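You operate a simulated robot arm through the tools that you are given. There is no shell and no other tool. Be economical: measure what you need, move in short steps, check, and stop when the job is done.

You run a simulated robot arm. Do the job below in one go: nothing can be reset, and whatever is moved stays where it is left.

## Task
Dry-fit the three ribs and lay the long strip in their notches.
Fine: short rib in slot one, medium in two, long in three; no glue yet.

It is judged by the outcome, as a careful person would: the job done as asked, and still so three seconds after it is handed in. It fails if anything else is knocked over, pushed out of place, dropped, spilled or broken.

## Robot
A 6-joint arm with a two-finger parallel gripper, fixed in place. Base frame: the origin is at the foot of the arm, x ahead of it, y to its left, z up. Lengths are in m, angles in degrees, forces in N, time in s.
Its first joint turns from -66.0 to 66.0 degrees. Payload 2.1 kg.
The tool frame sits at the grasp point between the pads (the TCP): z along the fingers, y along the line on which they close. The tips reach 0.03 m beyond it. The gripper opens to 0.094 m. The fingers are 0.028 m wide and 0.01 m thick; the gripper's body (0.05 by 0.096 m) begins 0.055 m behind the TCP.
Orientation is that of the tool frame in the base frame, as a unit quaternion [x, y, z, w]. With the fingers straight down and closing along the base's y, the tool's x points along the base's -x, its y along +y and its z along -z.

## Interface
- The arm moves only by the tool arm_command. Its argument "targets" is a list of rows, each an object (a shift or turn left out is 0, a gripper value left out holds the last) with "dp": the shift along the tool's x, y, z in units of 30 mm (1.0 is 30 mm), a list of three; "rotation": the turn, a rotation vector about the tool's x, y, z in units of 6 degrees (1.0 is 6 degrees), a list of three; "fingers": the gripper command, from -1 (fully open) to 1 (shut), values between in proportion. In form: [{"dp": [dx, dy, dz], "rotation": [rx, ry, rz], "fingers": fingers}, ...]. A call has 1 to 12 rows; each row shifts and turns the commanded pose from where the row before left it, along the tool's axes as they then stand. A call with a number of a shift or a turn outside -1 to 1 is refused whole. Each row takes 0.2 s and may step no farther than 0.05 m and 8.6 degrees from the row before; otherwise, or with a gripper value out of range, the whole call is refused. Where a pose cannot be reached the arm comes as near as it can. A force on the tool above 40 N (or 10 N above the force at the start of the call, whichever is more), or a blocked arm, ends the call early, and 0.2 s more pass. Each finger travels about 0.072 m/s and halts on what it meets, pressing with about 21 N; the grip force reading is that of the motor and also rises with nothing between the fingers. The clock runs only during rows and for 0.2 s after the last one: add rows that do not move to give the fingers time. The reply holds the time, the measured pose of the TCP, the force on the tool along the base axes, the opening and the grip force, in the units named above and with some noise.
- Cameras (640 x 400 px; columns grow to the right, rows downward): "scene" is fixed at [0.0655, -0.3919, 0.4818]; the picture's right is [0.68, -0.73, 0.00], its down [-0.49, -0.46, -0.73] and it looks along [0.54, 0.50, -0.68] (base axes); focal length 310 px, centre (320, 200). "wrist" rides on the gripper at [0.076, 0.014, -0.102] in the tool frame; the picture's right is [-0.18, 0.98, 0.00], its down [-0.75, -0.14, -0.64] and it looks along [-0.63, -0.12, 0.77] (tool axes); focal length 243 px, centre (320, 200). There is no depth. A picture from a camera that has moved, and an enlarged one, comes with that camera's place and axes in the base frame and with its lens. The place of the scene camera against the robot may be out by one fixed shift of up to 0.018 m in any direction.
- capture(camera): a new picture of that camera. The clock stands still meanwhile.
- enlarge(camera, box): a new picture of the part [left, top, right, bottom] of that camera's present view, enlarged. The clock stands still meanwhile.
- close_job(): hands the job in; it is judged then, once.

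Work in short steps. Places have to be worked out from the pictures, the camera data and where the tool is seen: move nearer, look again, correct. Check each grasp and each placing, and mend what went wrong. You have 120 turns and 64 pictures in all, those below and enlarged ones among them. Open the gripper and draw the arm clear of the work before you hand the job in, unless the task says otherwise; then end with one line.

The tools are called after ">>>" by a JSON object that holds its "method" and its "body". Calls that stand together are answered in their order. arm_command: Moves the arm, as the interface text tells. Its arguments: {"type":"object","properties":{"targets":{"type":"array","items":{"type":"object","properties":{"dp":{"type":"array","items":{"type":"number"}},"rotation":{"type":"array","items":{"type":"number"}},"fingers":{"type":"number"}}}}},"required":["targets"]} The other tools are called the same way: capture (camera) takes a picture; enlarge (camera, box) takes an enlarged picture of a part of a camera's view; close_job () hands the job in.

At the start:

```text
clock: 0.0
tcp_pos: [0.3059, -0.0532, 0.2442]
orientation: [0.0, 1.0, 0.001, 0.0]
force: [0.3, 0.0, -0.3]
gripper_width: 0.0937
grasp_force: 0.1
```

scene: 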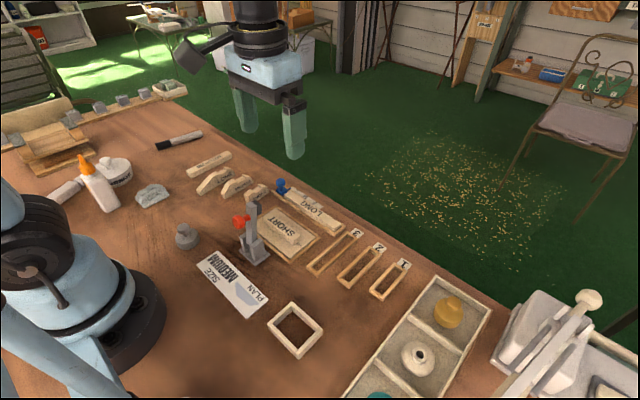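
wrist: 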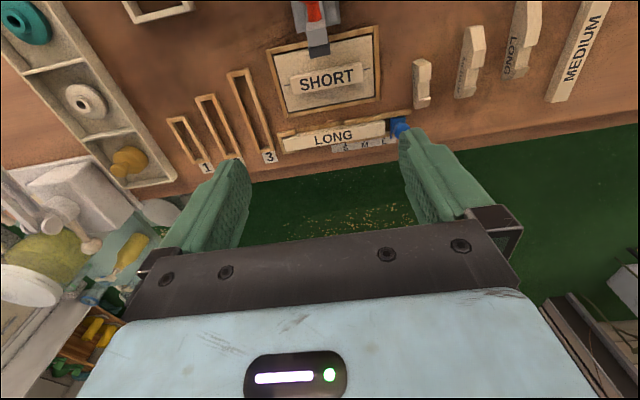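

The pictures show slots 1, 2 and 3, three ribs, and strips marked LONG, SHORT and MEDIUM. I'll enlarge the work area before moving.

>>> {"method": "enlarge", "body": {"camera": "scene", "box": [180, 140, 350, 246]}}

>>> {"method": "enlarge", "body": {"camera": "scene", "box": [190, 190, 430, 340]}}

>>> {"method": "enlarge", "body": {"camera": "wrist", "box": [140, 0, 460, 200]}}

>>> {"method": "enlarge", "body": {"camera": "wrist", "box": [380, 0, 640, 162]}}

```text
3.76 times, centred on (265, 193) of scene
camera zoom: at [0.0655, -0.3919, 0.4818], right [0.68, -0.73, 0.0], down [-0.49, -0.46, -0.73], along [0.54, 0.5, -0.68], focal length 1168 px, centre (527, 226)
```

zoom: 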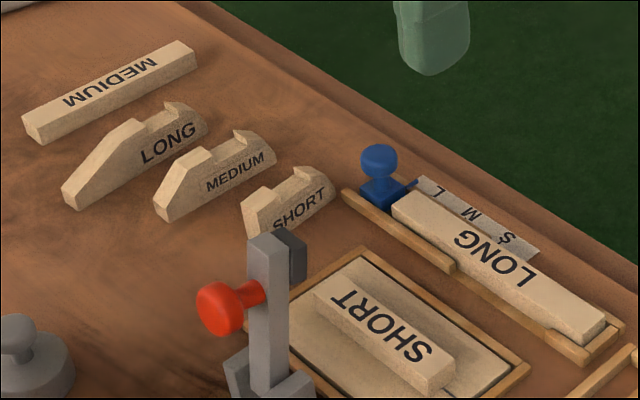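

```text
2.67 times, centred on (310, 265) of scene
camera zoom: at [0.0655, -0.3919, 0.4818], right [0.68, -0.73, 0.0], down [-0.49, -0.46, -0.73], along [0.54, 0.5, -0.68], focal length 827 px, centre (347, 27)
```

zoom: 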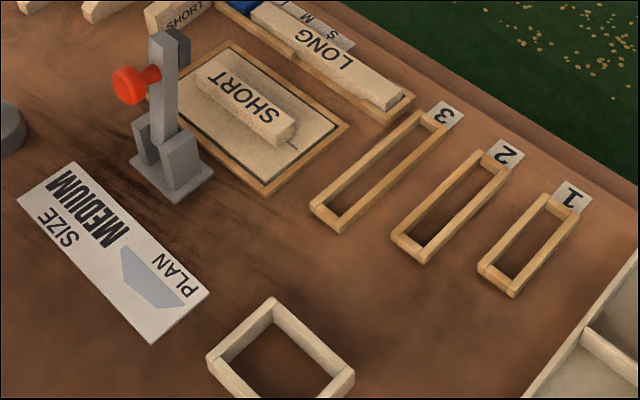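

```text
2.00 times, centred on (300, 100) of wrist
camera zoom: at [0.2296, -0.0388, 0.3461], right [0.18, 0.98, 0.0], down [0.75, -0.14, 0.64], along [0.63, -0.12, -0.77], focal length 485 px, centre (360, 400)
```

zoom: 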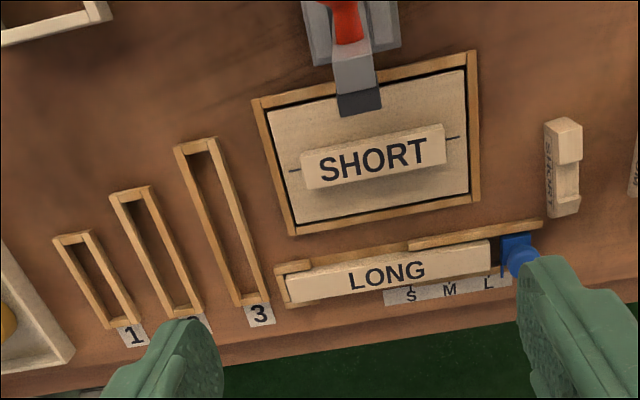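

```text
2.46 times, centred on (510, 81) of wrist
camera zoom: at [0.2296, -0.0388, 0.3461], right [0.18, 0.98, 0.0], down [0.75, -0.14, 0.64], along [0.63, -0.12, -0.77], focal length 597 px, centre (-148, 493)
```

zoom: 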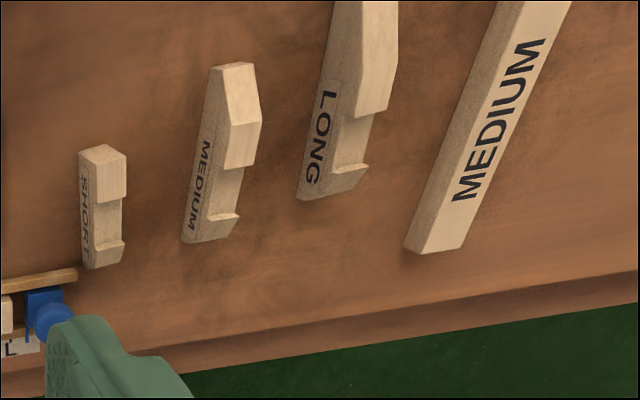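

Triangulating the two cameras puts the tabletop near z≈0, not -0.36, so I'll be careful with height. I'll go to a lower, left position to look at the ribs.

>>> {"method": "arm_command", "body": {"targets": [{"dp": [0.2, 1, 0.5]}, {"dp": [0.2, 1, 0.5]}, {"dp": [0.3, 1, 0.5]}, {"dp": [0.3, 1, 0.5]}, {"dp": [0, 0, 0.4]}, {"dp": [0, 0, 0]}]}}

>>> {"method": "capture", "body": {"camera": "wrist"}}

```text
clock: 1.4
tcp_pos: [0.2765, 0.0676, 0.1714]
orientation: [0.0, 1.0, 0.0, 0.0]
force: [0.1, -0.7, 0.5]
gripper_width: 0.094
grasp_force: 0.1
```

```text
57 pictures are left
camera wrist: at [0.2002, 0.0819, 0.2734], right [0.18, 0.98, 0.0], down [0.75, -0.14, 0.64], along [0.63, -0.12, -0.77], focal length 243 px, centre (320, 200)
```

wrist: 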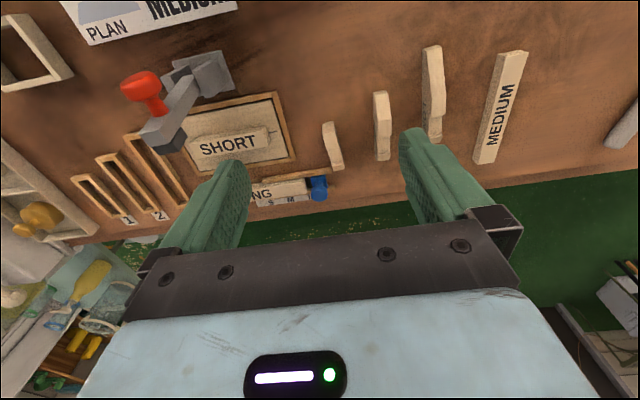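

Two wrist views agree on a table height near z≈0, with the short rib around (0.333, 0.07). I'll enlarge to read the rib geometry.

>>> {"method": "enlarge", "body": {"camera": "wrist", "box": [300, 30, 540, 180]}}

>>> {"method": "enlarge", "body": {"camera": "wrist", "box": [60, 80, 340, 255]}}

```text
2.67 times, centred on (420, 105) of wrist
camera zoom: at [0.2002, 0.0819, 0.2734], right [0.18, 0.98, 0.0], down [0.75, -0.14, 0.64], along [0.63, -0.12, -0.77], focal length 647 px, centre (53, 453)
```

zoom: 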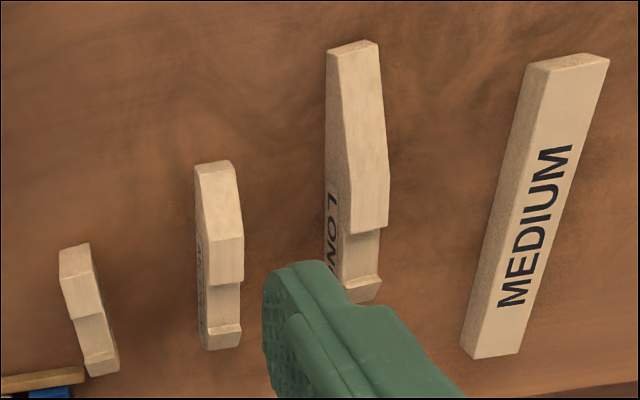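

```text
2.29 times, centred on (200, 168) of wrist
camera zoom: at [0.2002, 0.0819, 0.2734], right [0.18, 0.98, 0.0], down [0.75, -0.14, 0.64], along [0.63, -0.12, -0.77], focal length 555 px, centre (594, 274)
```

zoom: 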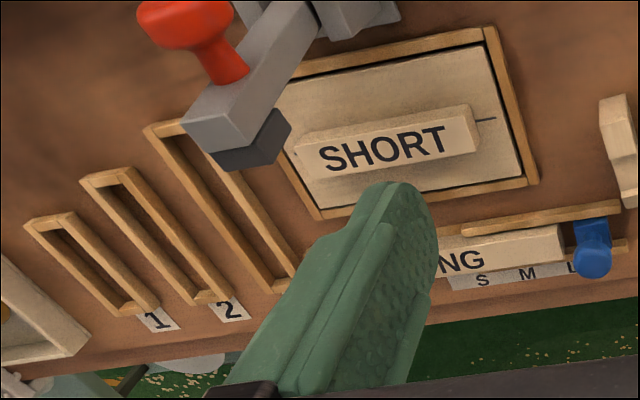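

The rib profiles are still unclear, so I'll enlarge them, and the LONG strip jig, at higher zoom.

>>> {"method": "enlarge", "body": {"camera": "scene", "box": [190, 160, 274, 212]}}

>>> {"method": "enlarge", "body": {"camera": "scene", "box": [268, 172, 364, 232]}}

>>> {"method": "enlarge", "body": {"camera": "scene", "box": [300, 222, 420, 302]}}

```text
7.62 times, centred on (232, 186) of scene
camera zoom: at [0.0655, -0.3919, 0.4818], right [0.68, -0.73, 0.0], down [-0.49, -0.46, -0.73], along [0.54, 0.5, -0.68], focal length 2363 px, centre (990, 307)
```

zoom: 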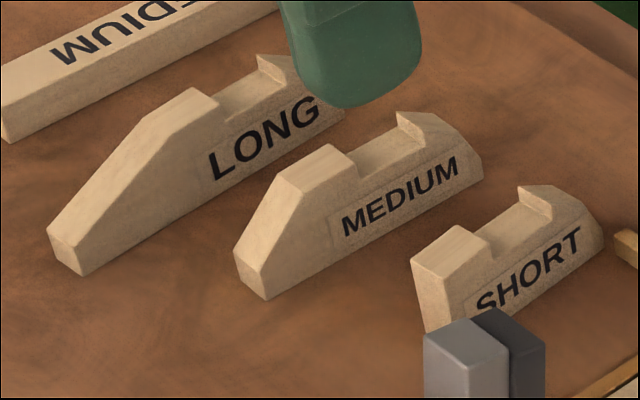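

```text
6.67 times, centred on (316, 202) of scene
camera zoom: at [0.0655, -0.3919, 0.4818], right [0.68, -0.73, 0.0], down [-0.49, -0.46, -0.73], along [0.54, 0.5, -0.68], focal length 2068 px, centre (347, 187)
```

zoom: 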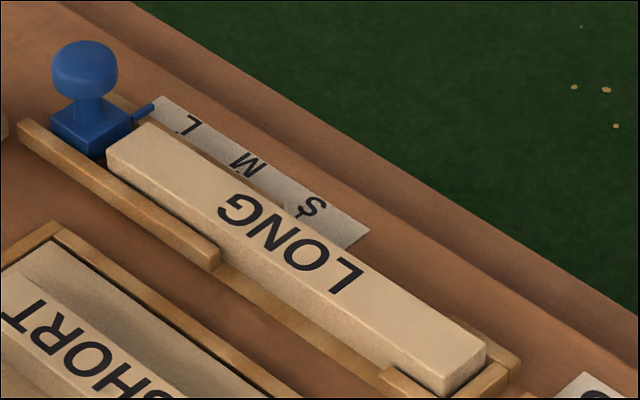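

```text
5.00 times, centred on (360, 262) of scene
camera zoom: at [0.0655, -0.3919, 0.4818], right [0.68, -0.73, 0.0], down [-0.49, -0.46, -0.73], along [0.54, 0.5, -0.68], focal length 1551 px, centre (120, -110)
```

zoom: 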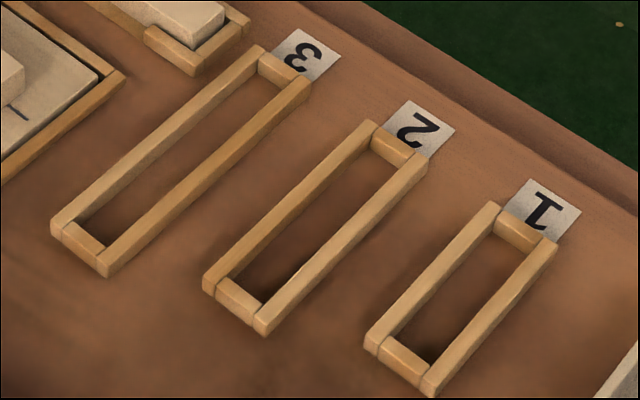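

The slots are parallel to x at y≈-0.27, -0.22 and -0.16, with a 55 mm pitch and aligned far ends. The ribs are about 27 mm tall with the notch at the far end. I'll start with SHORT: narrow the gripper, then hover over it and look.

>>> {"method": "arm_command", "body": {"targets": [{"dp": [-0.6, 0.1, 0.5], "fingers": 0.0}, {"dp": [-0.6, 0.05, 0.6]}, {"dp": [-0.6, 0, 0.6]}, {"dp": [-0.4, 0, 0.6]}, {"dp": [0, 0, 0]}]}}

>>> {"method": "capture", "body": {"camera": "wrist"}}

```text
clock: 2.6
tcp_pos: [0.3436, 0.0722, 0.1027]
orientation: [0.0, 1.0, 0.0, 0.0]
force: [0.2, -0.4, 0.2]
gripper_width: 0.0469
grasp_force: 0.1
```

```text
51 pictures are left
camera wrist: at [0.2658, 0.0857, 0.205], right [0.18, 0.98, 0.0], down [0.75, -0.14, 0.64], along [0.63, -0.12, -0.77], focal length 243 px, centre (320, 200)
```

wrist: 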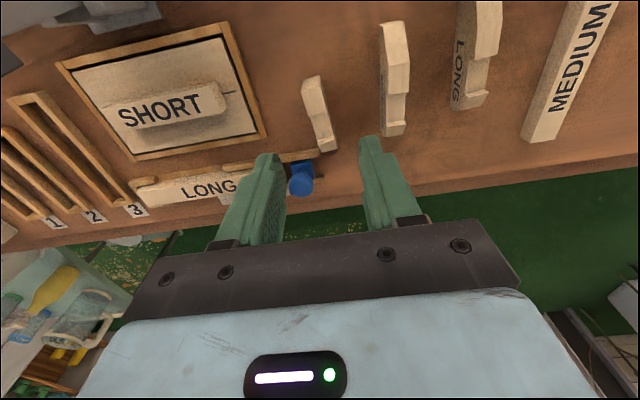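

The blue stop knob is close to SHORT's far end. I'll enlarge to get the exact rib pose.

>>> {"method": "enlarge", "body": {"camera": "wrist", "box": [250, 50, 410, 200]}}

```text
2.67 times, centred on (330, 125) of wrist
camera zoom: at [0.2658, 0.0857, 0.205], right [0.18, 0.98, 0.0], down [0.75, -0.14, 0.64], along [0.63, -0.12, -0.77], focal length 647 px, centre (293, 400)
```

zoom: 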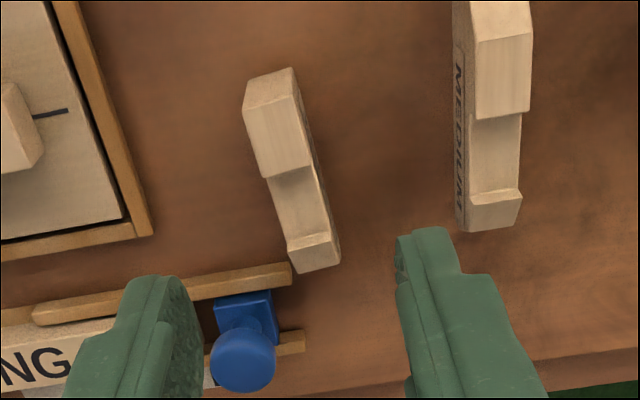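

SHORT spans x 0.312–0.369 at y≈0.072, with yaw about +4.4° and about 30 mm tall. I'll align and lower the tips to just above the rib, then check.

>>> {"method": "arm_command", "body": {"targets": [{"dp": [0.22, 0, 0], "rotation": [0, 0, -0.73], "fingers": 0.3}, {"dp": [0, 0, 0.6]}, {"dp": [0, 0, 0.6]}, {"dp": [0, 0, 0]}]}}

>>> {"method": "enlarge", "body": {"camera": "wrist", "box": [220, 50, 420, 200]}}

```text
clock: 3.6
tcp_pos: [0.3359, 0.072, 0.066]
orientation: [-0.039, 0.999, 0.0, 0.001]
force: [-0.5, 0.2, 0.1]
gripper_width: 0.0328
grasp_force: 0.0
```

```text
2.67 times, centred on (320, 125) of wrist
camera zoom: at [0.2579, 0.0798, 0.1687], right [0.11, 0.99, 0.0], down [0.76, -0.08, 0.64], along [0.64, -0.07, -0.77], focal length 647 px, centre (320, 400)
```

zoom: 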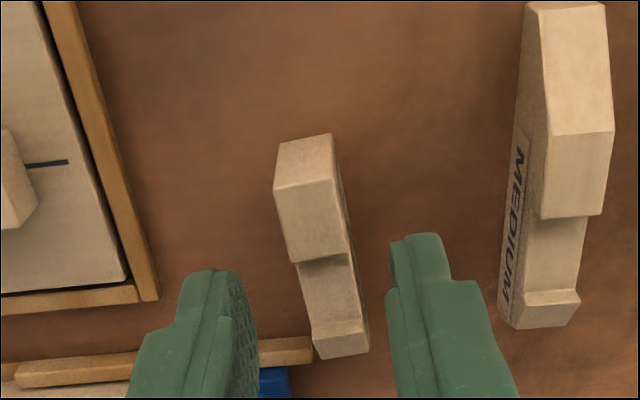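

The rib is centred between the fingers and the yaw matches. I'll lower to grasp height and close.

>>> {"method": "arm_command", "body": {"targets": [{"dp": [0, 0, 0.4]}, {"dp": [0, 0, 0.35]}, {"dp": [0, 0, 0]}, {"fingers": 1}, {"dp": [0, 0, 0]}, {"dp": [0, 0, 0]}]}}

>>> {"method": "enlarge", "body": {"camera": "wrist", "box": [220, 50, 420, 200]}}

```text
clock: 5.0
tcp_pos: [0.3352, 0.0717, 0.0448]
orientation: [-0.039, 0.999, 0.0, 0.001]
force: [-0.7, -0.3, -0.1]
gripper_width: 0.0133
grasp_force: 14.2
```

```text
2.67 times, centred on (320, 125) of wrist
camera zoom: at [0.2579, 0.0798, 0.1463], right [0.11, 0.99, 0.0], down [0.76, -0.08, 0.64], along [0.64, -0.07, -0.77], focal length 647 px, centre (320, 400)
```

zoom: 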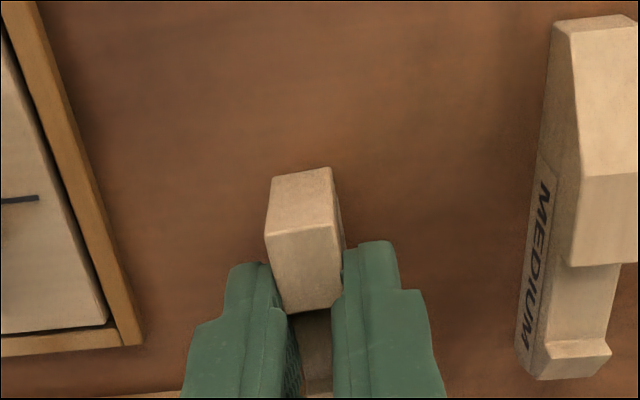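

SHORT is held (13.3 mm opening, 14 N). I'll lift it, undo the yaw and carry it high to a viewpoint near the slots.

>>> {"method": "arm_command", "body": {"targets": [{"dp": [0, 0, -0.5]}, {"dp": [0, 0, -1]}, {"dp": [0, 0, -1]}, {"dp": [0, 0, -1]}, {"dp": [0, 0, -1], "rotation": [0, 0, 0.73]}, {"dp": [0.1, -1, 0]}, {"dp": [0.1, -1, 0]}, {"dp": [0.1, -1, 0]}, {"dp": [0.1, -1, 0]}, {"dp": [0.1, -1, 0]}, {"dp": [0, -1, 0]}, {"dp": [0, -1, 0]}]}}

>>> {"method": "arm_command", "body": {"targets": [{"dp": [0, -1, 0]}, {"dp": [0, -0.8, 0]}, {"dp": [0, 0, 0.5]}, {"dp": [0, 0, 0]}]}}

>>> {"method": "capture", "body": {"camera": "wrist"}}

```text
clock: 7.6
tcp_pos: [0.3196, -0.1378, 0.1799]
orientation: [-0.001, 1.0, 0.0, 0.0]
force: [0.1, -0.9, -0.5]
gripper_width: 0.0132
grasp_force: 13.9
```

```text
clock: 8.6
tcp_pos: [0.3201, -0.1917, 0.1624]
orientation: [-0.001, 1.0, 0.0, 0.0]
force: [-0.3, 0.2, 0.3]
gripper_width: 0.013
grasp_force: 13.7
```

```text
47 pictures are left
camera wrist: at [0.2435, -0.1778, 0.2667], right [0.18, 0.98, 0.0], down [0.75, -0.14, 0.64], along [0.63, -0.12, -0.77], focal length 243 px, centre (320, 200)
```

wrist: 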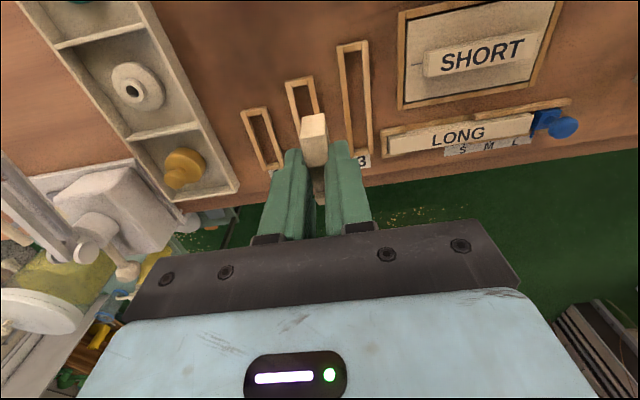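

>>> {"method": "enlarge", "body": {"camera": "wrist", "box": [220, 20, 400, 190]}}

```text
2.35 times, centred on (310, 105) of wrist
camera zoom: at [0.2435, -0.1778, 0.2667], right [0.18, 0.98, 0.0], down [0.75, -0.14, 0.64], along [0.63, -0.12, -0.77], focal length 571 px, centre (344, 424)
```

zoom: 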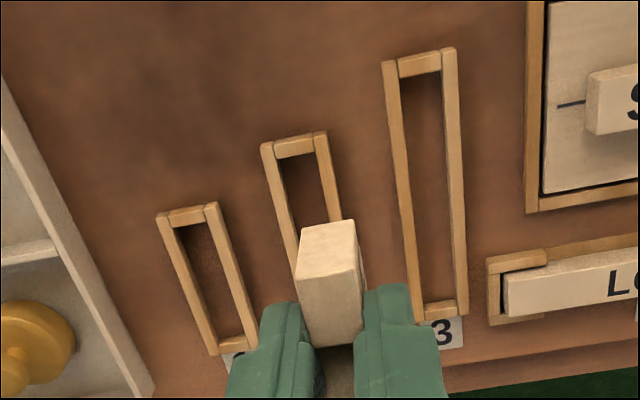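

Slot 1's centre is at about (0.357, -0.265). I'll hover the rib about 5 cm over it and look closely.

>>> {"method": "arm_command", "body": {"targets": [{"dp": [-0.3, -0.8, 0.4]}, {"dp": [-0.3, -0.8, 0.6]}, {"dp": [-0.4, -0.8, 0.6]}, {"dp": [0, 0, 0.3]}, {"dp": [0, 0, 0]}]}}

>>> {"method": "enlarge", "body": {"camera": "wrist", "box": [240, 40, 400, 190]}}

>>> {"method": "enlarge", "body": {"camera": "scene", "box": [310, 200, 440, 300]}}

```text
clock: 9.8
tcp_pos: [0.3505, -0.2636, 0.1078]
orientation: [0.0, 1.0, 0.0, 0.001]
force: [0.6, 0.4, -0.1]
gripper_width: 0.013
grasp_force: 13.7
```

```text
2.67 times, centred on (320, 115) of wrist
camera zoom: at [0.2735, -0.2502, 0.2098], right [0.18, 0.98, 0.0], down [0.75, -0.14, 0.64], along [0.63, -0.12, -0.77], focal length 647 px, centre (320, 427)
```

zoom: 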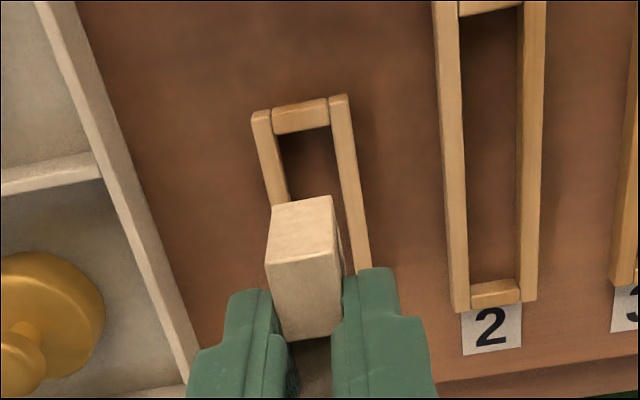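

```text
4.00 times, centred on (375, 250) of scene
camera zoom: at [0.0655, -0.3919, 0.4818], right [0.68, -0.73, 0.0], down [-0.49, -0.46, -0.73], along [0.54, 0.5, -0.68], focal length 1241 px, centre (100, 0)
```

zoom: 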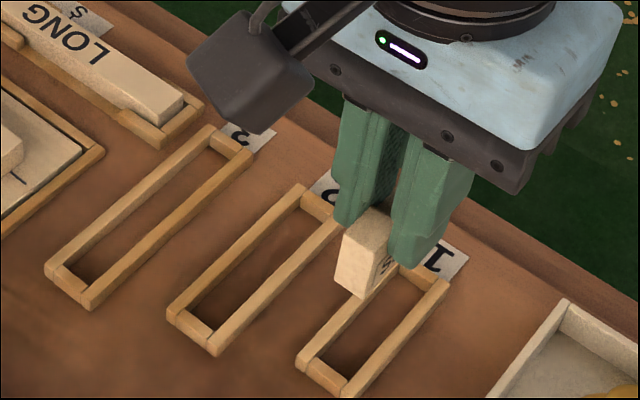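

The slot's inner opening is about 62 × 15 mm, so clearance is small. The rib needs about +1 mm in x and -1 mm in y. I'll go down to just above the rim and recheck.

>>> {"method": "arm_command", "body": {"targets": [{"dp": [-0.03, -0.03, 0.5]}, {"dp": [0, 0, 0.5]}, {"dp": [0, 0, 0.45]}, {"dp": [0, 0, 0]}]}}

>>> {"method": "enlarge", "body": {"camera": "wrist", "box": [260, 60, 380, 172]}}

>>> {"method": "enlarge", "body": {"camera": "scene", "box": [360, 240, 440, 305]}}

```text
clock: 10.8
tcp_pos: [0.352, -0.2645, 0.0651]
orientation: [0.0, 1.0, 0.0, 0.0]
force: [0.4, 0.2, -0.4]
gripper_width: 0.0131
grasp_force: 14.2
```

```text
3.57 times, centred on (320, 116) of wrist
camera zoom: at [0.2747, -0.2509, 0.1661], right [0.18, 0.98, 0.0], down [0.75, -0.14, 0.64], along [0.63, -0.12, -0.77], focal length 866 px, centre (320, 500)
```

zoom: 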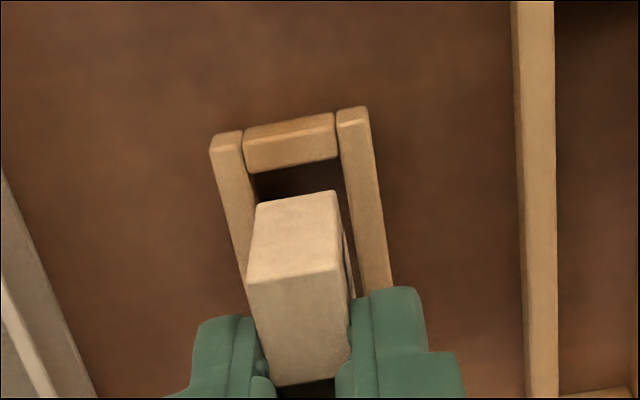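

```text
6.15 times, centred on (400, 272) of scene
camera zoom: at [0.0655, -0.3919, 0.4818], right [0.68, -0.73, 0.0], down [-0.49, -0.46, -0.73], along [0.54, 0.5, -0.68], focal length 1909 px, centre (-172, -246)
```

zoom: 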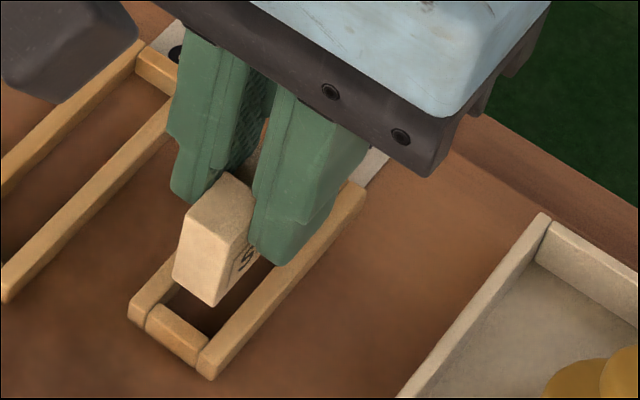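

Horizontal alignment looks good: about 2 mm gap at the near end, and the sides are centred. I'll lower into the slot gently in two stages and watch the force.

>>> {"method": "arm_command", "body": {"targets": [{"dp": [-0.02, -0.01, 0.15]}, {"dp": [0, 0, 0.15]}, {"dp": [0, 0, 0.15]}, {"dp": [0, 0, 0]}]}}

>>> {"method": "enlarge", "body": {"camera": "wrist", "box": [260, 60, 380, 172]}}

```text
clock: 11.8
tcp_pos: [0.3522, -0.2652, 0.051]
orientation: [-0.001, 1.0, 0.0, 0.0]
force: [-0.1, 0.0, -0.8]
gripper_width: 0.013
grasp_force: 13.7
```

```text
3.57 times, centred on (320, 116) of wrist
camera zoom: at [0.2756, -0.2512, 0.1527], right [0.18, 0.98, 0.0], down [0.75, -0.14, 0.64], along [0.63, -0.12, -0.77], focal length 866 px, centre (320, 500)
```

zoom: 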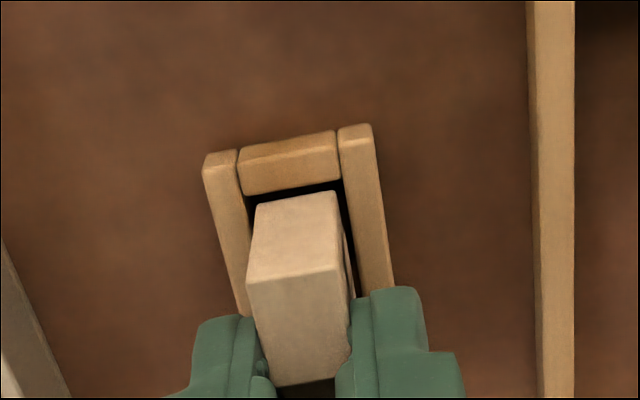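

It is inside the frame with no contact force. I'll lower the last 6 mm, then release with a small opening.

>>> {"method": "arm_command", "body": {"targets": [{"dp": [0, 0, 0.12]}, {"dp": [0, 0, 0.1]}, {"dp": [0, 0, 0]}]}}

```text
clock: 12.6
tcp_pos: [0.3523, -0.2657, 0.0443]
orientation: [0.0, 1.0, 0.0, 0.0]
force: [0.9, 0.7, 2.5]
gripper_width: 0.0128
grasp_force: 13.2
```

Contact with the table is light (2.5 N), so the rib is seated. I'll release, rise and look.

>>> {"method": "arm_command", "body": {"targets": [{"fingers": 0.4}, {"dp": [0, 0, 0]}, {"dp": [0, 0, -0.4]}, {"dp": [0, 0, -0.8]}, {"dp": [0, 0, -1]}, {"dp": [0.6, 0, -1]}, {"dp": [0.6, 0, -0.8]}, {"dp": [0, 0, 0]}]}}

>>> {"method": "enlarge", "body": {"camera": "wrist", "box": [240, 40, 440, 190]}}

>>> {"method": "enlarge", "body": {"camera": "scene", "box": [340, 240, 430, 305]}}

```text
clock: 14.4
tcp_pos: [0.3156, -0.2645, 0.1638]
orientation: [0.0, 1.0, 0.001, 0.001]
force: [0.1, 0.3, 0.1]
gripper_width: 0.0283
grasp_force: 0.1
```

```text
2.67 times, centred on (340, 115) of wrist
camera zoom: at [0.2394, -0.2516, 0.266], right [0.18, 0.98, 0.0], down [0.75, -0.14, 0.64], along [0.63, -0.12, -0.77], focal length 647 px, centre (267, 427)
```

zoom: 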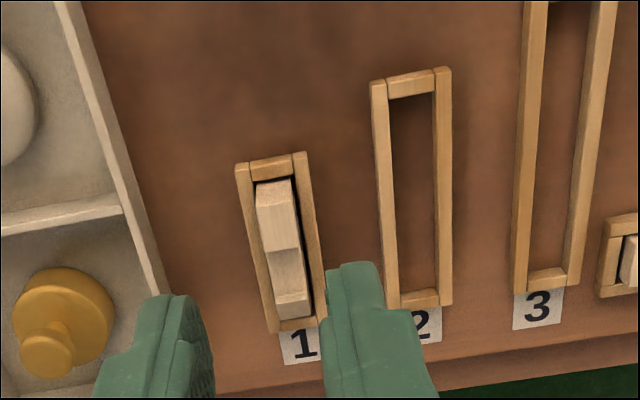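

```text
6.15 times, centred on (385, 272) of scene
camera zoom: at [0.0655, -0.3919, 0.4818], right [0.68, -0.73, 0.0], down [-0.49, -0.46, -0.73], along [0.54, 0.5, -0.68], focal length 1909 px, centre (-80, -246)
```

zoom: 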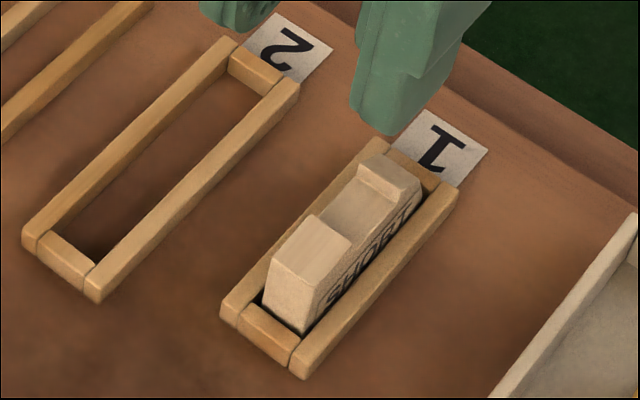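

SHORT is seated in slot 1 with its notch at the far end. Next I'll travel high to hover over the MEDIUM rib.

>>> {"method": "arm_command", "body": {"targets": [{"dp": [0, 0.5, -0.6], "fingers": 0.2}, {"dp": [0, 1, 0]}, {"dp": [0, 1, 0]}, {"dp": [0, 1, 0]}, {"dp": [0, 1, 0]}, {"dp": [0, 1, 0]}, {"dp": [0, 1, 0]}, {"dp": [0, 1, 0]}, {"dp": [0, 1, 0]}, {"dp": [0, 1, 0]}, {"dp": [0, 1, 0]}, {"dp": [0, 1, 0]}]}}

>>> {"method": "arm_command", "body": {"targets": [{"dp": [0, 1, 0.5]}, {"dp": [0, 0.3, 0.8]}, {"dp": [0, 0, 0.8]}, {"dp": [0, 0, 0.5]}, {"dp": [0, 0, 0]}]}}

>>> {"method": "enlarge", "body": {"camera": "wrist", "box": [240, 20, 440, 190]}}

```text
clock: 17.0
tcp_pos: [0.3167, 0.0808, 0.1808]
orientation: [0.001, 1.0, 0.0, 0.0]
force: [0.1, -0.9, -0.1]
gripper_width: 0.0376
grasp_force: 0.1
```

```text
clock: 18.2
tcp_pos: [0.3157, 0.1179, 0.1032]
orientation: [0.0, 1.0, 0.0, 0.0]
force: [-0.2, 0.3, -0.6]
gripper_width: 0.0377
grasp_force: 0.1
```

```text
2.35 times, centred on (340, 105) of wrist
camera zoom: at [0.2391, 0.1321, 0.2051], right [0.18, 0.98, 0.0], down [0.75, -0.14, 0.64], along [0.63, -0.12, -0.77], focal length 571 px, centre (273, 424)
```

zoom: 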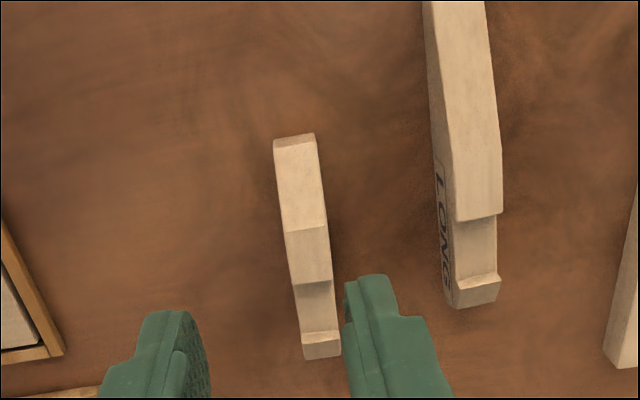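

MEDIUM spans x 0.288–0.365 at y≈0.1285, with yaw about -2°. I'll align and lower to just above the rib first.

>>> {"method": "arm_command", "body": {"targets": [{"dp": [-0.34, 0.35, 0], "rotation": [0, 0, 0.32]}, {"dp": [0, 0, 0.6]}, {"dp": [0, 0, 0.6]}, {"dp": [0, 0, 0]}]}}

>>> {"method": "enlarge", "body": {"camera": "wrist", "box": [220, 30, 420, 190]}}

```text
clock: 19.2
tcp_pos: [0.3265, 0.1292, 0.0682]
orientation: [0.017, 1.0, 0.001, 0.0]
force: [0.5, -0.5, -0.3]
gripper_width: 0.0377
grasp_force: 0.1
```

```text
2.50 times, centred on (320, 110) of wrist
camera zoom: at [0.25, 0.1451, 0.1696], right [0.22, 0.98, 0.0], down [0.75, -0.17, 0.64], along [0.63, -0.14, -0.77], focal length 606 px, centre (320, 425)
```

zoom: 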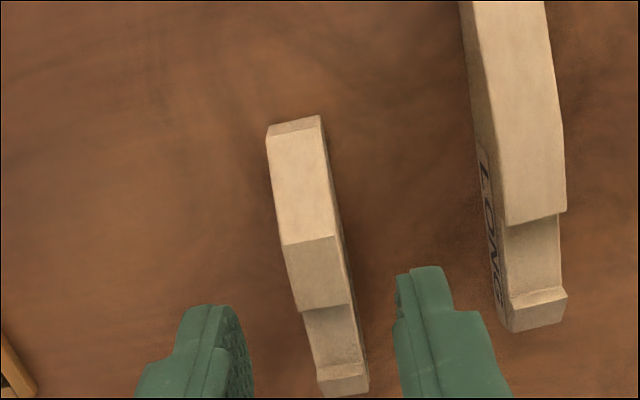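

It is well centred and the yaw matches. I'll lower and grip.

>>> {"method": "arm_command", "body": {"targets": [{"dp": [0, 0, 0.4]}, {"dp": [0, 0, 0.4]}, {"dp": [0, 0, 0]}, {"fingers": 1}, {"dp": [0, 0, 0]}, {"dp": [0, 0, 0]}]}}

>>> {"method": "arm_command", "body": {"targets": [{"dp": [0, 0, -0.5]}, {"dp": [0, 0, -1]}, {"dp": [0, 0, -1]}, {"dp": [0, 0, -1]}, {"dp": [0, 0, -1], "rotation": [0, 0, -0.32]}, {"dp": [0, -1, 0]}, {"dp": [0, -1, 0]}, {"dp": [0, -1, 0]}, {"dp": [0, -1, 0]}, {"dp": [0, -1, 0]}, {"dp": [0, -1, 0]}, {"dp": [0, -1, 0]}]}}

```text
clock: 20.6
tcp_pos: [0.3253, 0.1289, 0.0446]
orientation: [0.017, 1.0, 0.0, -0.001]
force: [1.0, -1.1, 0.1]
gripper_width: 0.0129
grasp_force: 14.3
```

```text
clock: 23.2
tcp_pos: [0.3289, -0.0815, 0.1796]
orientation: [0.0, 1.0, 0.0, 0.0]
force: [-0.2, -0.2, -0.2]
gripper_width: 0.0132
grasp_force: 13.7
```

MEDIUM is held. I'll carry it to hover over slot 2.

>>> {"method": "arm_command", "body": {"targets": [{"dp": [-0.1, -1, 0]}, {"dp": [-0.1, -1, 0]}, {"dp": [-0.1, -1, 0.3]}, {"dp": [-0.1, -1, 0.6]}, {"dp": [-0.15, -0.35, 0.8]}, {"dp": [0, 0, 0.7]}, {"dp": [0, 0, 0]}]}}

>>> {"method": "enlarge", "body": {"camera": "wrist", "box": [240, 30, 400, 180]}}

```text
clock: 24.8
tcp_pos: [0.3434, -0.2101, 0.1071]
orientation: [0.0, 1.0, 0.0, 0.0]
force: [-0.1, -0.1, -0.7]
gripper_width: 0.0131
grasp_force: 14.4
```

```text
2.67 times, centred on (320, 105) of wrist
camera zoom: at [0.2661, -0.1975, 0.2086], right [0.18, 0.98, 0.0], down [0.75, -0.14, 0.64], along [0.63, -0.12, -0.77], focal length 647 px, centre (320, 453)
```

zoom: 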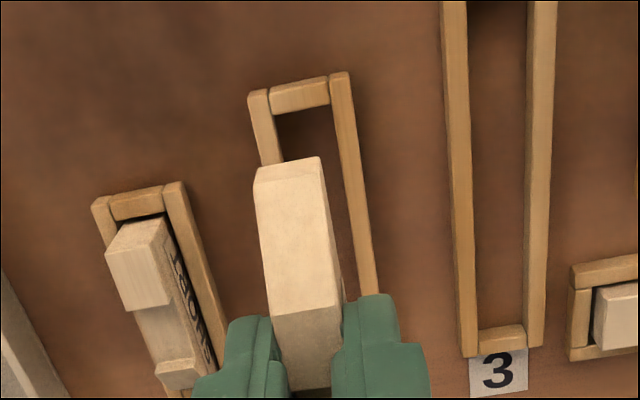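

The rib needs about +3 mm in x and +1 mm in y. I'll correct, lower to just above the rim and recheck.

>>> {"method": "arm_command", "body": {"targets": [{"dp": [-0.09, 0.03, 0.5]}, {"dp": [0, 0, 0.5]}, {"dp": [0, 0, 0.45]}, {"dp": [0, 0, 0]}]}}

>>> {"method": "enlarge", "body": {"camera": "wrist", "box": [260, 40, 380, 152]}}

```text
clock: 25.8
tcp_pos: [0.3453, -0.2092, 0.0636]
orientation: [0.0, 1.0, 0.0, 0.0]
force: [-0.8, -0.2, -0.1]
gripper_width: 0.0128
grasp_force: 13.8
```

```text
3.57 times, centred on (320, 96) of wrist
camera zoom: at [0.269, -0.1966, 0.1654], right [0.18, 0.98, 0.0], down [0.75, -0.14, 0.64], along [0.63, -0.12, -0.77], focal length 866 px, centre (320, 571)
```

zoom: 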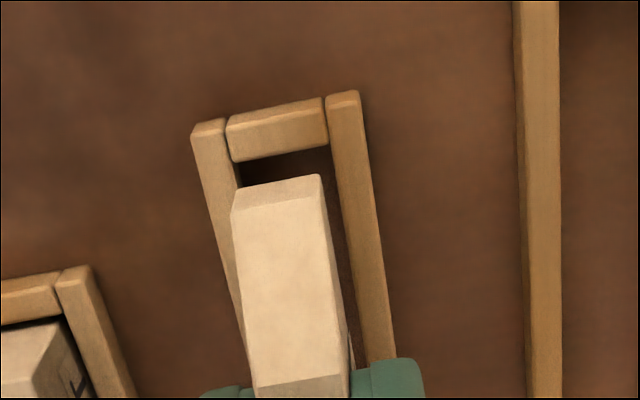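

The near gap is about 2 mm, and the rib sits 0.8 mm too far toward -y. I'll correct that and lower gently.

>>> {"method": "arm_command", "body": {"targets": [{"dp": [0, 0.03, 0.1]}, {"dp": [0, 0, 0.15]}, {"dp": [0, 0, 0.15]}, {"dp": [0, 0, 0]}]}}

>>> {"method": "enlarge", "body": {"camera": "wrist", "box": [260, 40, 380, 152]}}

```text
clock: 26.8
tcp_pos: [0.3468, -0.2091, 0.0514]
orientation: [0.0, 1.0, 0.0, -0.001]
force: [0.2, 1.0, -0.9]
gripper_width: 0.013
grasp_force: 14.2
```

```text
3.57 times, centred on (320, 96) of wrist
camera zoom: at [0.2687, -0.1959, 0.1534], right [0.18, 0.98, 0.0], down [0.75, -0.14, 0.64], along [0.63, -0.12, -0.77], focal length 866 px, centre (320, 571)
```

zoom: 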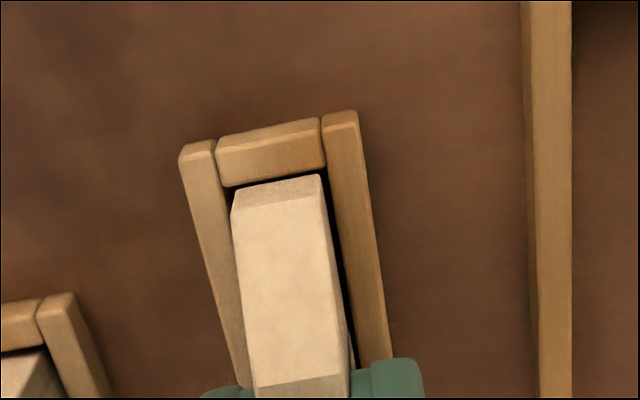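

It is inside the frame with clearance. I'll lower the last 6 mm.

>>> {"method": "arm_command", "body": {"targets": [{"dp": [0, 0.01, 0.1]}, {"dp": [0, 0, 0.13]}, {"dp": [0, 0, 0]}]}}

```text
clock: 27.6
tcp_pos: [0.3456, -0.2093, 0.0441]
orientation: [0.0, 1.0, 0.0, 0.0]
force: [0.1, 0.3, -0.9]
gripper_width: 0.013
grasp_force: 14.1
```

The height matches the pick height, so it is seated within a millimetre. I'll release and back up.

>>> {"method": "arm_command", "body": {"targets": [{"dp": [0, 0, 0.02]}, {"fingers": 0.45}, {"dp": [0, 0, 0]}, {"dp": [0, 0, -0.4]}, {"dp": [0, 0, -0.8]}, {"dp": [0, 0, -1]}, {"dp": [0.6, 0.3, -1]}, {"dp": [0.6, 0.3, -0.8]}, {"dp": [0, 0, 0]}]}}

>>> {"method": "enlarge", "body": {"camera": "wrist", "box": [200, 20, 440, 180]}}

```text
clock: 29.6
tcp_pos: [0.3092, -0.1913, 0.1641]
orientation: [0.0, 1.0, 0.0, 0.001]
force: [-0.2, -0.3, 0.0]
gripper_width: 0.0256
grasp_force: 0.1
```

```text
2.50 times, centred on (320, 100) of wrist
camera zoom: at [0.2326, -0.1777, 0.2657], right [0.18, 0.98, 0.0], down [0.75, -0.14, 0.64], along [0.63, -0.12, -0.77], focal length 606 px, centre (320, 450)
```

zoom: 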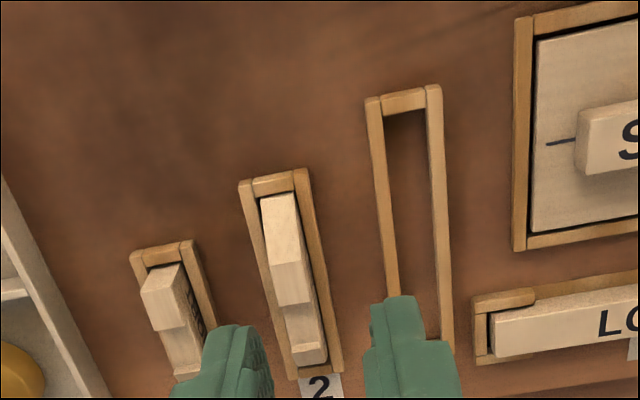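

MEDIUM is seated. Next is the LONG rib, travelling high again.

>>> {"method": "arm_command", "body": {"targets": [{"dp": [0, 0.5, -0.6], "fingers": 0.2}, {"dp": [0, 1, 0]}, {"dp": [0, 1, 0]}, {"dp": [0, 1, 0]}, {"dp": [0, 1, 0]}, {"dp": [0, 1, 0]}, {"dp": [0, 1, 0]}, {"dp": [0, 1, 0]}, {"dp": [0, 1, 0]}, {"dp": [0, 1, 0]}, {"dp": [0, 1, 0]}, {"dp": [0, 1, 0]}]}}

>>> {"method": "arm_command", "body": {"targets": [{"dp": [0, 0.7, 0.5]}, {"dp": [0, 0, 0.8]}, {"dp": [0, 0, 0.8]}, {"dp": [0, 0, 0.3]}, {"dp": [0, 0, 0]}]}}

>>> {"method": "enlarge", "body": {"camera": "wrist", "box": [240, 0, 440, 180]}}

```text
clock: 32.2
tcp_pos: [0.3099, 0.1537, 0.1822]
orientation: [0.0, 1.0, 0.0, 0.0]
force: [-0.8, 0.2, 0.8]
gripper_width: 0.0377
grasp_force: 0.1
```

```text
clock: 33.4
tcp_pos: [0.3112, 0.1762, 0.1097]
orientation: [0.001, 1.0, -0.001, 0.0]
force: [-0.9, -0.4, -0.9]
gripper_width: 0.0375
grasp_force: 0.0
```

```text
2.22 times, centred on (340, 90) of wrist
camera zoom: at [0.2333, 0.1888, 0.2111], right [0.18, 0.98, 0.0], down [0.75, -0.14, 0.64], along [0.63, -0.12, -0.77], focal length 539 px, centre (276, 444)
```

zoom: 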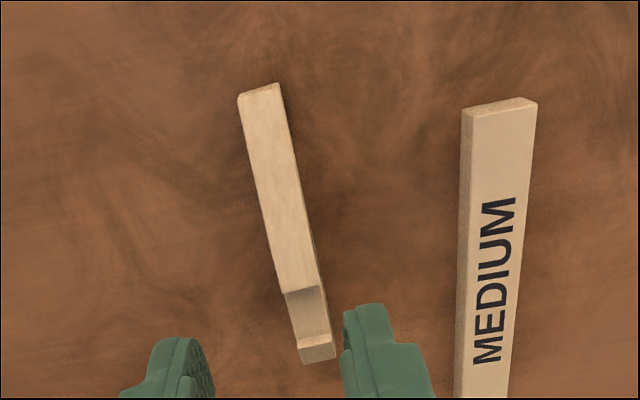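

The LONG rib spans x 0.256–0.353 with yaw about +3.6°, and I'll grip at (0.308, 0.1815). I'll align and lower to just above it.

>>> {"method": "arm_command", "body": {"targets": [{"dp": [0.1, 0.18, 0], "rotation": [0, 0, -0.6]}, {"dp": [0, 0, 0.7]}, {"dp": [0, 0, 0.7]}, {"dp": [0, 0, 0]}]}}

>>> {"method": "enlarge", "body": {"camera": "wrist", "box": [220, 0, 420, 180]}}

```text
clock: 34.4
tcp_pos: [0.3074, 0.1802, 0.0679]
orientation: [-0.031, 1.0, 0.0, 0.0]
force: [0.4, 0.6, -0.6]
gripper_width: 0.038
grasp_force: 0.1
```

```text
2.22 times, centred on (320, 90) of wrist
camera zoom: at [0.2293, 0.1897, 0.1693], right [0.12, 0.99, 0.0], down [0.76, -0.09, 0.64], along [0.64, -0.08, -0.77], focal length 539 px, centre (320, 444)
```

zoom: 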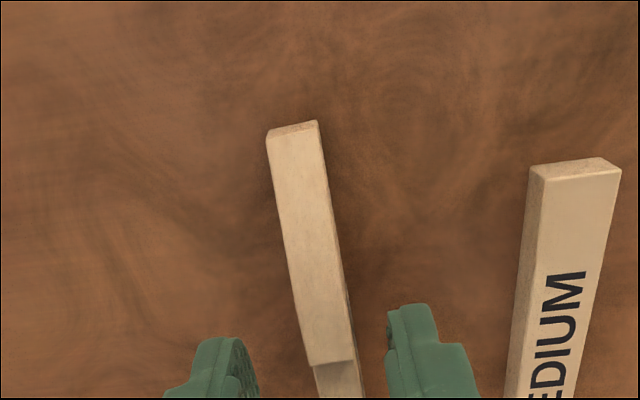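

Centred. I'll lower, grip, lift and carry.

>>> {"method": "arm_command", "body": {"targets": [{"dp": [0, 0.02, 0.4]}, {"dp": [0, 0, 0.38]}, {"dp": [0, 0, 0]}, {"fingers": 1}, {"dp": [0, 0, 0]}, {"dp": [0, 0, 0]}]}}

>>> {"method": "arm_command", "body": {"targets": [{"dp": [0, 0, -0.5]}, {"dp": [0, 0, -1]}, {"dp": [0, 0, -1]}, {"dp": [0, 0, -1]}, {"dp": [-0.1, 0, -1], "rotation": [0, 0, 0.6]}, {"dp": [-0.2, -1, -0.3]}, {"dp": [-0.2, -1, 0]}, {"dp": [-0.2, -1, 0]}, {"dp": [-0.1, -1, 0]}, {"dp": [0, -1, 0]}, {"dp": [0, -1, 0]}, {"dp": [0, -1, 0]}]}}

```text
clock: 35.8
tcp_pos: [0.3075, 0.1816, 0.0441]
orientation: [-0.031, 1.0, -0.001, 0.0]
force: [1.0, 0.5, 0.3]
gripper_width: 0.0126
grasp_force: 13.9
```

```text
clock: 38.4
tcp_pos: [0.3303, -0.0284, 0.1885]
orientation: [0.0, 1.0, 0.0, -0.001]
force: [0.0, 0.3, -0.2]
gripper_width: 0.013
grasp_force: 14.0
```

LONG rib is held. I'll carry it to hover over slot 3.

>>> {"method": "arm_command", "body": {"targets": [{"dp": [-0.1, -1, 0]}, {"dp": [-0.1, -1, 0]}, {"dp": [-0.1, -1, 0]}, {"dp": [0, -1, 0.5]}, {"dp": [0, -0.22, 0.9]}, {"dp": [0, 0, 0.9]}, {"dp": [0, 0, 0.4]}, {"dp": [0, 0, 0]}]}}

>>> {"method": "enlarge", "body": {"camera": "wrist", "box": [240, 0, 400, 150]}}

```text
clock: 40.2
tcp_pos: [0.3392, -0.1559, 0.109]
orientation: [0.0, 1.0, 0.0, 0.0]
force: [-0.4, 0.1, -1.0]
gripper_width: 0.0128
grasp_force: 14.5
```

```text
2.67 times, centred on (320, 75) of wrist
camera zoom: at [0.2631, -0.1419, 0.2102], right [0.18, 0.98, 0.0], down [0.75, -0.14, 0.64], along [0.63, -0.12, -0.77], focal length 647 px, centre (320, 533)
```

zoom: 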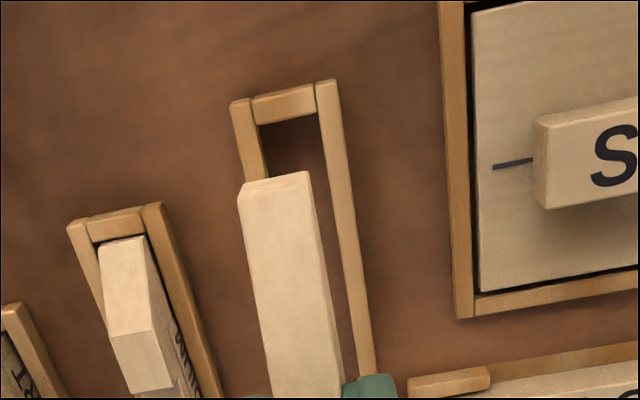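

Position is nearly right: about -0.5 mm in x and +0.8 mm in y. I'll lower to just above the rim.

>>> {"method": "arm_command", "body": {"targets": [{"dp": [0.02, 0.028, 0.5]}, {"dp": [0, 0, 0.5]}, {"dp": [0, 0, 0.5]}, {"dp": [0, 0, 0]}]}}

>>> {"method": "enlarge", "body": {"camera": "wrist", "box": [250, 0, 370, 112]}}

```text
clock: 41.2
tcp_pos: [0.3379, -0.1561, 0.0621]
orientation: [0.0, 1.0, 0.0, 0.0]
force: [0.5, -0.8, -0.2]
gripper_width: 0.0129
grasp_force: 14.1
```

```text
3.57 times, centred on (310, 56) of wrist
camera zoom: at [0.2618, -0.141, 0.1649], right [0.18, 0.98, 0.0], down [0.75, -0.14, 0.64], along [0.63, -0.12, -0.77], focal length 866 px, centre (356, 714)
```

zoom: 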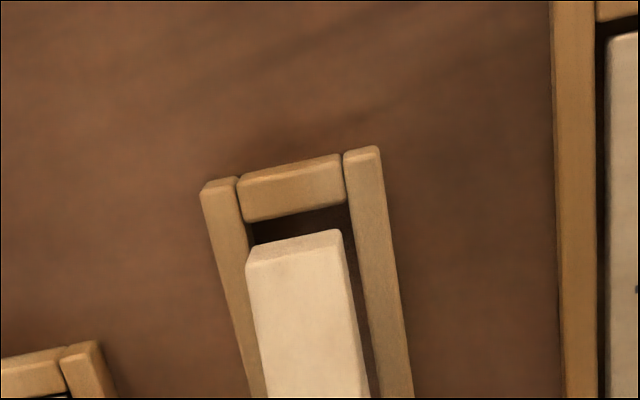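

Aligned: the near gap is about 2 mm and the sides are centred. I'll lower gently.

>>> {"method": "arm_command", "body": {"targets": [{"dp": [0, 0.005, 0.12]}, {"dp": [0, 0, 0.12]}, {"dp": [0, 0, 0.12]}, {"dp": [0, 0, 0]}]}}

>>> {"method": "enlarge", "body": {"camera": "wrist", "box": [250, 0, 370, 112]}}

>>> {"method": "enlarge", "body": {"camera": "scene", "box": [300, 210, 400, 300]}}

```text
clock: 42.2
tcp_pos: [0.3399, -0.1542, 0.0522]
orientation: [0.0, 1.0, 0.0, 0.0]
force: [0.7, 0.2, -0.4]
gripper_width: 0.0129
grasp_force: 14.1
```

```text
3.57 times, centred on (310, 56) of wrist
camera zoom: at [0.2621, -0.1407, 0.1539], right [0.18, 0.98, 0.0], down [0.75, -0.14, 0.64], along [0.63, -0.12, -0.77], focal length 866 px, centre (356, 714)
```

zoom: 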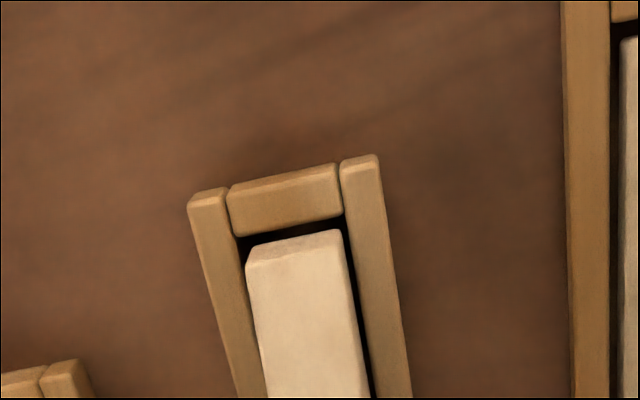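

```text
4.44 times, centred on (350, 255) of scene
camera zoom: at [0.0655, -0.3919, 0.4818], right [0.68, -0.73, 0.0], down [-0.49, -0.46, -0.73], along [0.54, 0.5, -0.68], focal length 1378 px, centre (187, -44)
```

zoom: 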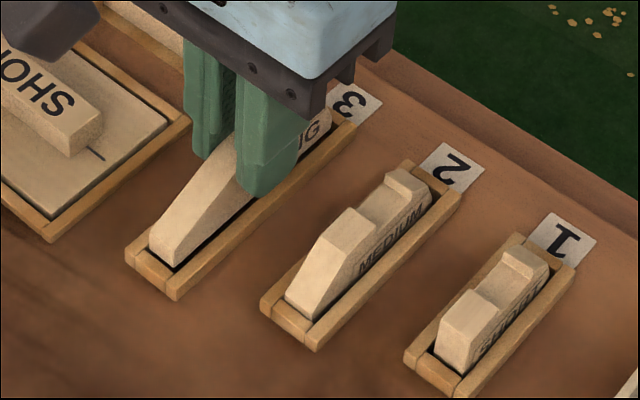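

It is entering the slot cleanly. I'll lower to the seat, release, and rise.

>>> {"method": "arm_command", "body": {"targets": [{"dp": [0, 0, 0.13]}, {"dp": [0, 0, 0.13]}, {"dp": [0, 0, 0]}]}}

>>> {"method": "arm_command", "body": {"targets": [{"dp": [0, 0, 0]}, {"fingers": 0.45}, {"dp": [0, 0, 0]}, {"dp": [0, 0, -0.4]}, {"dp": [0, 0, -0.8]}, {"dp": [0, 0, -1]}, {"dp": [0.6, 0.3, -1]}, {"dp": [0.4, 0.3, -0.8]}, {"dp": [0, 0.3, 0]}, {"dp": [0, 0, 0]}]}}

>>> {"method": "capture", "body": {"camera": "wrist"}}

```text
clock: 43.0
tcp_pos: [0.3386, -0.1533, 0.0438]
orientation: [0.0, 1.0, 0.0, 0.0]
force: [0.6, -0.7, 6.2]
gripper_width: 0.013
grasp_force: 13.5
```

```text
clock: 45.2
tcp_pos: [0.3085, -0.1275, 0.1646]
orientation: [-0.001, 1.0, 0.0, -0.001]
force: [0.0, 1.2, 0.7]
gripper_width: 0.0258
grasp_force: 0.0
```

```text
26 pictures are left
camera wrist: at [0.2319, -0.1134, 0.2658], right [0.18, 0.98, 0.0], down [0.75, -0.14, 0.64], along [0.63, -0.12, -0.77], focal length 243 px, centre (320, 200)
```

wrist: 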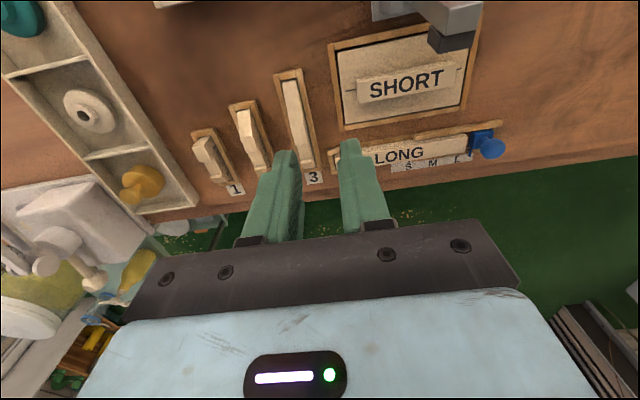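

All three ribs are in place. Now the LONG strip: I'll enlarge its jig and the ribs to measure the strip and the notch line.

>>> {"method": "enlarge", "body": {"camera": "wrist", "box": [325, 105, 515, 190]}}

>>> {"method": "enlarge", "body": {"camera": "wrist", "box": [180, 60, 350, 200]}}

```text
3.37 times, centred on (420, 148) of wrist
camera zoom: at [0.2319, -0.1134, 0.2658], right [0.18, 0.98, 0.0], down [0.75, -0.14, 0.64], along [0.63, -0.12, -0.77], focal length 817 px, centre (-17, 377)
```

zoom: 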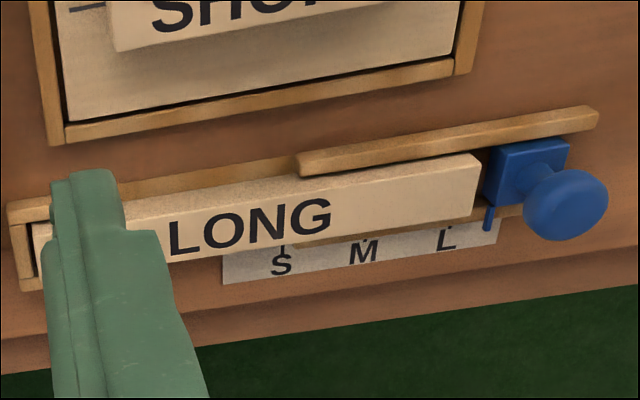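

```text
2.86 times, centred on (265, 130) of wrist
camera zoom: at [0.2319, -0.1134, 0.2658], right [0.18, 0.98, 0.0], down [0.75, -0.14, 0.64], along [0.63, -0.12, -0.77], focal length 693 px, centre (477, 400)
```

zoom: 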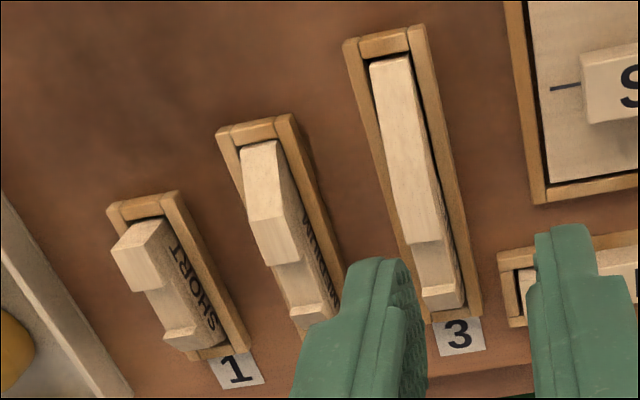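

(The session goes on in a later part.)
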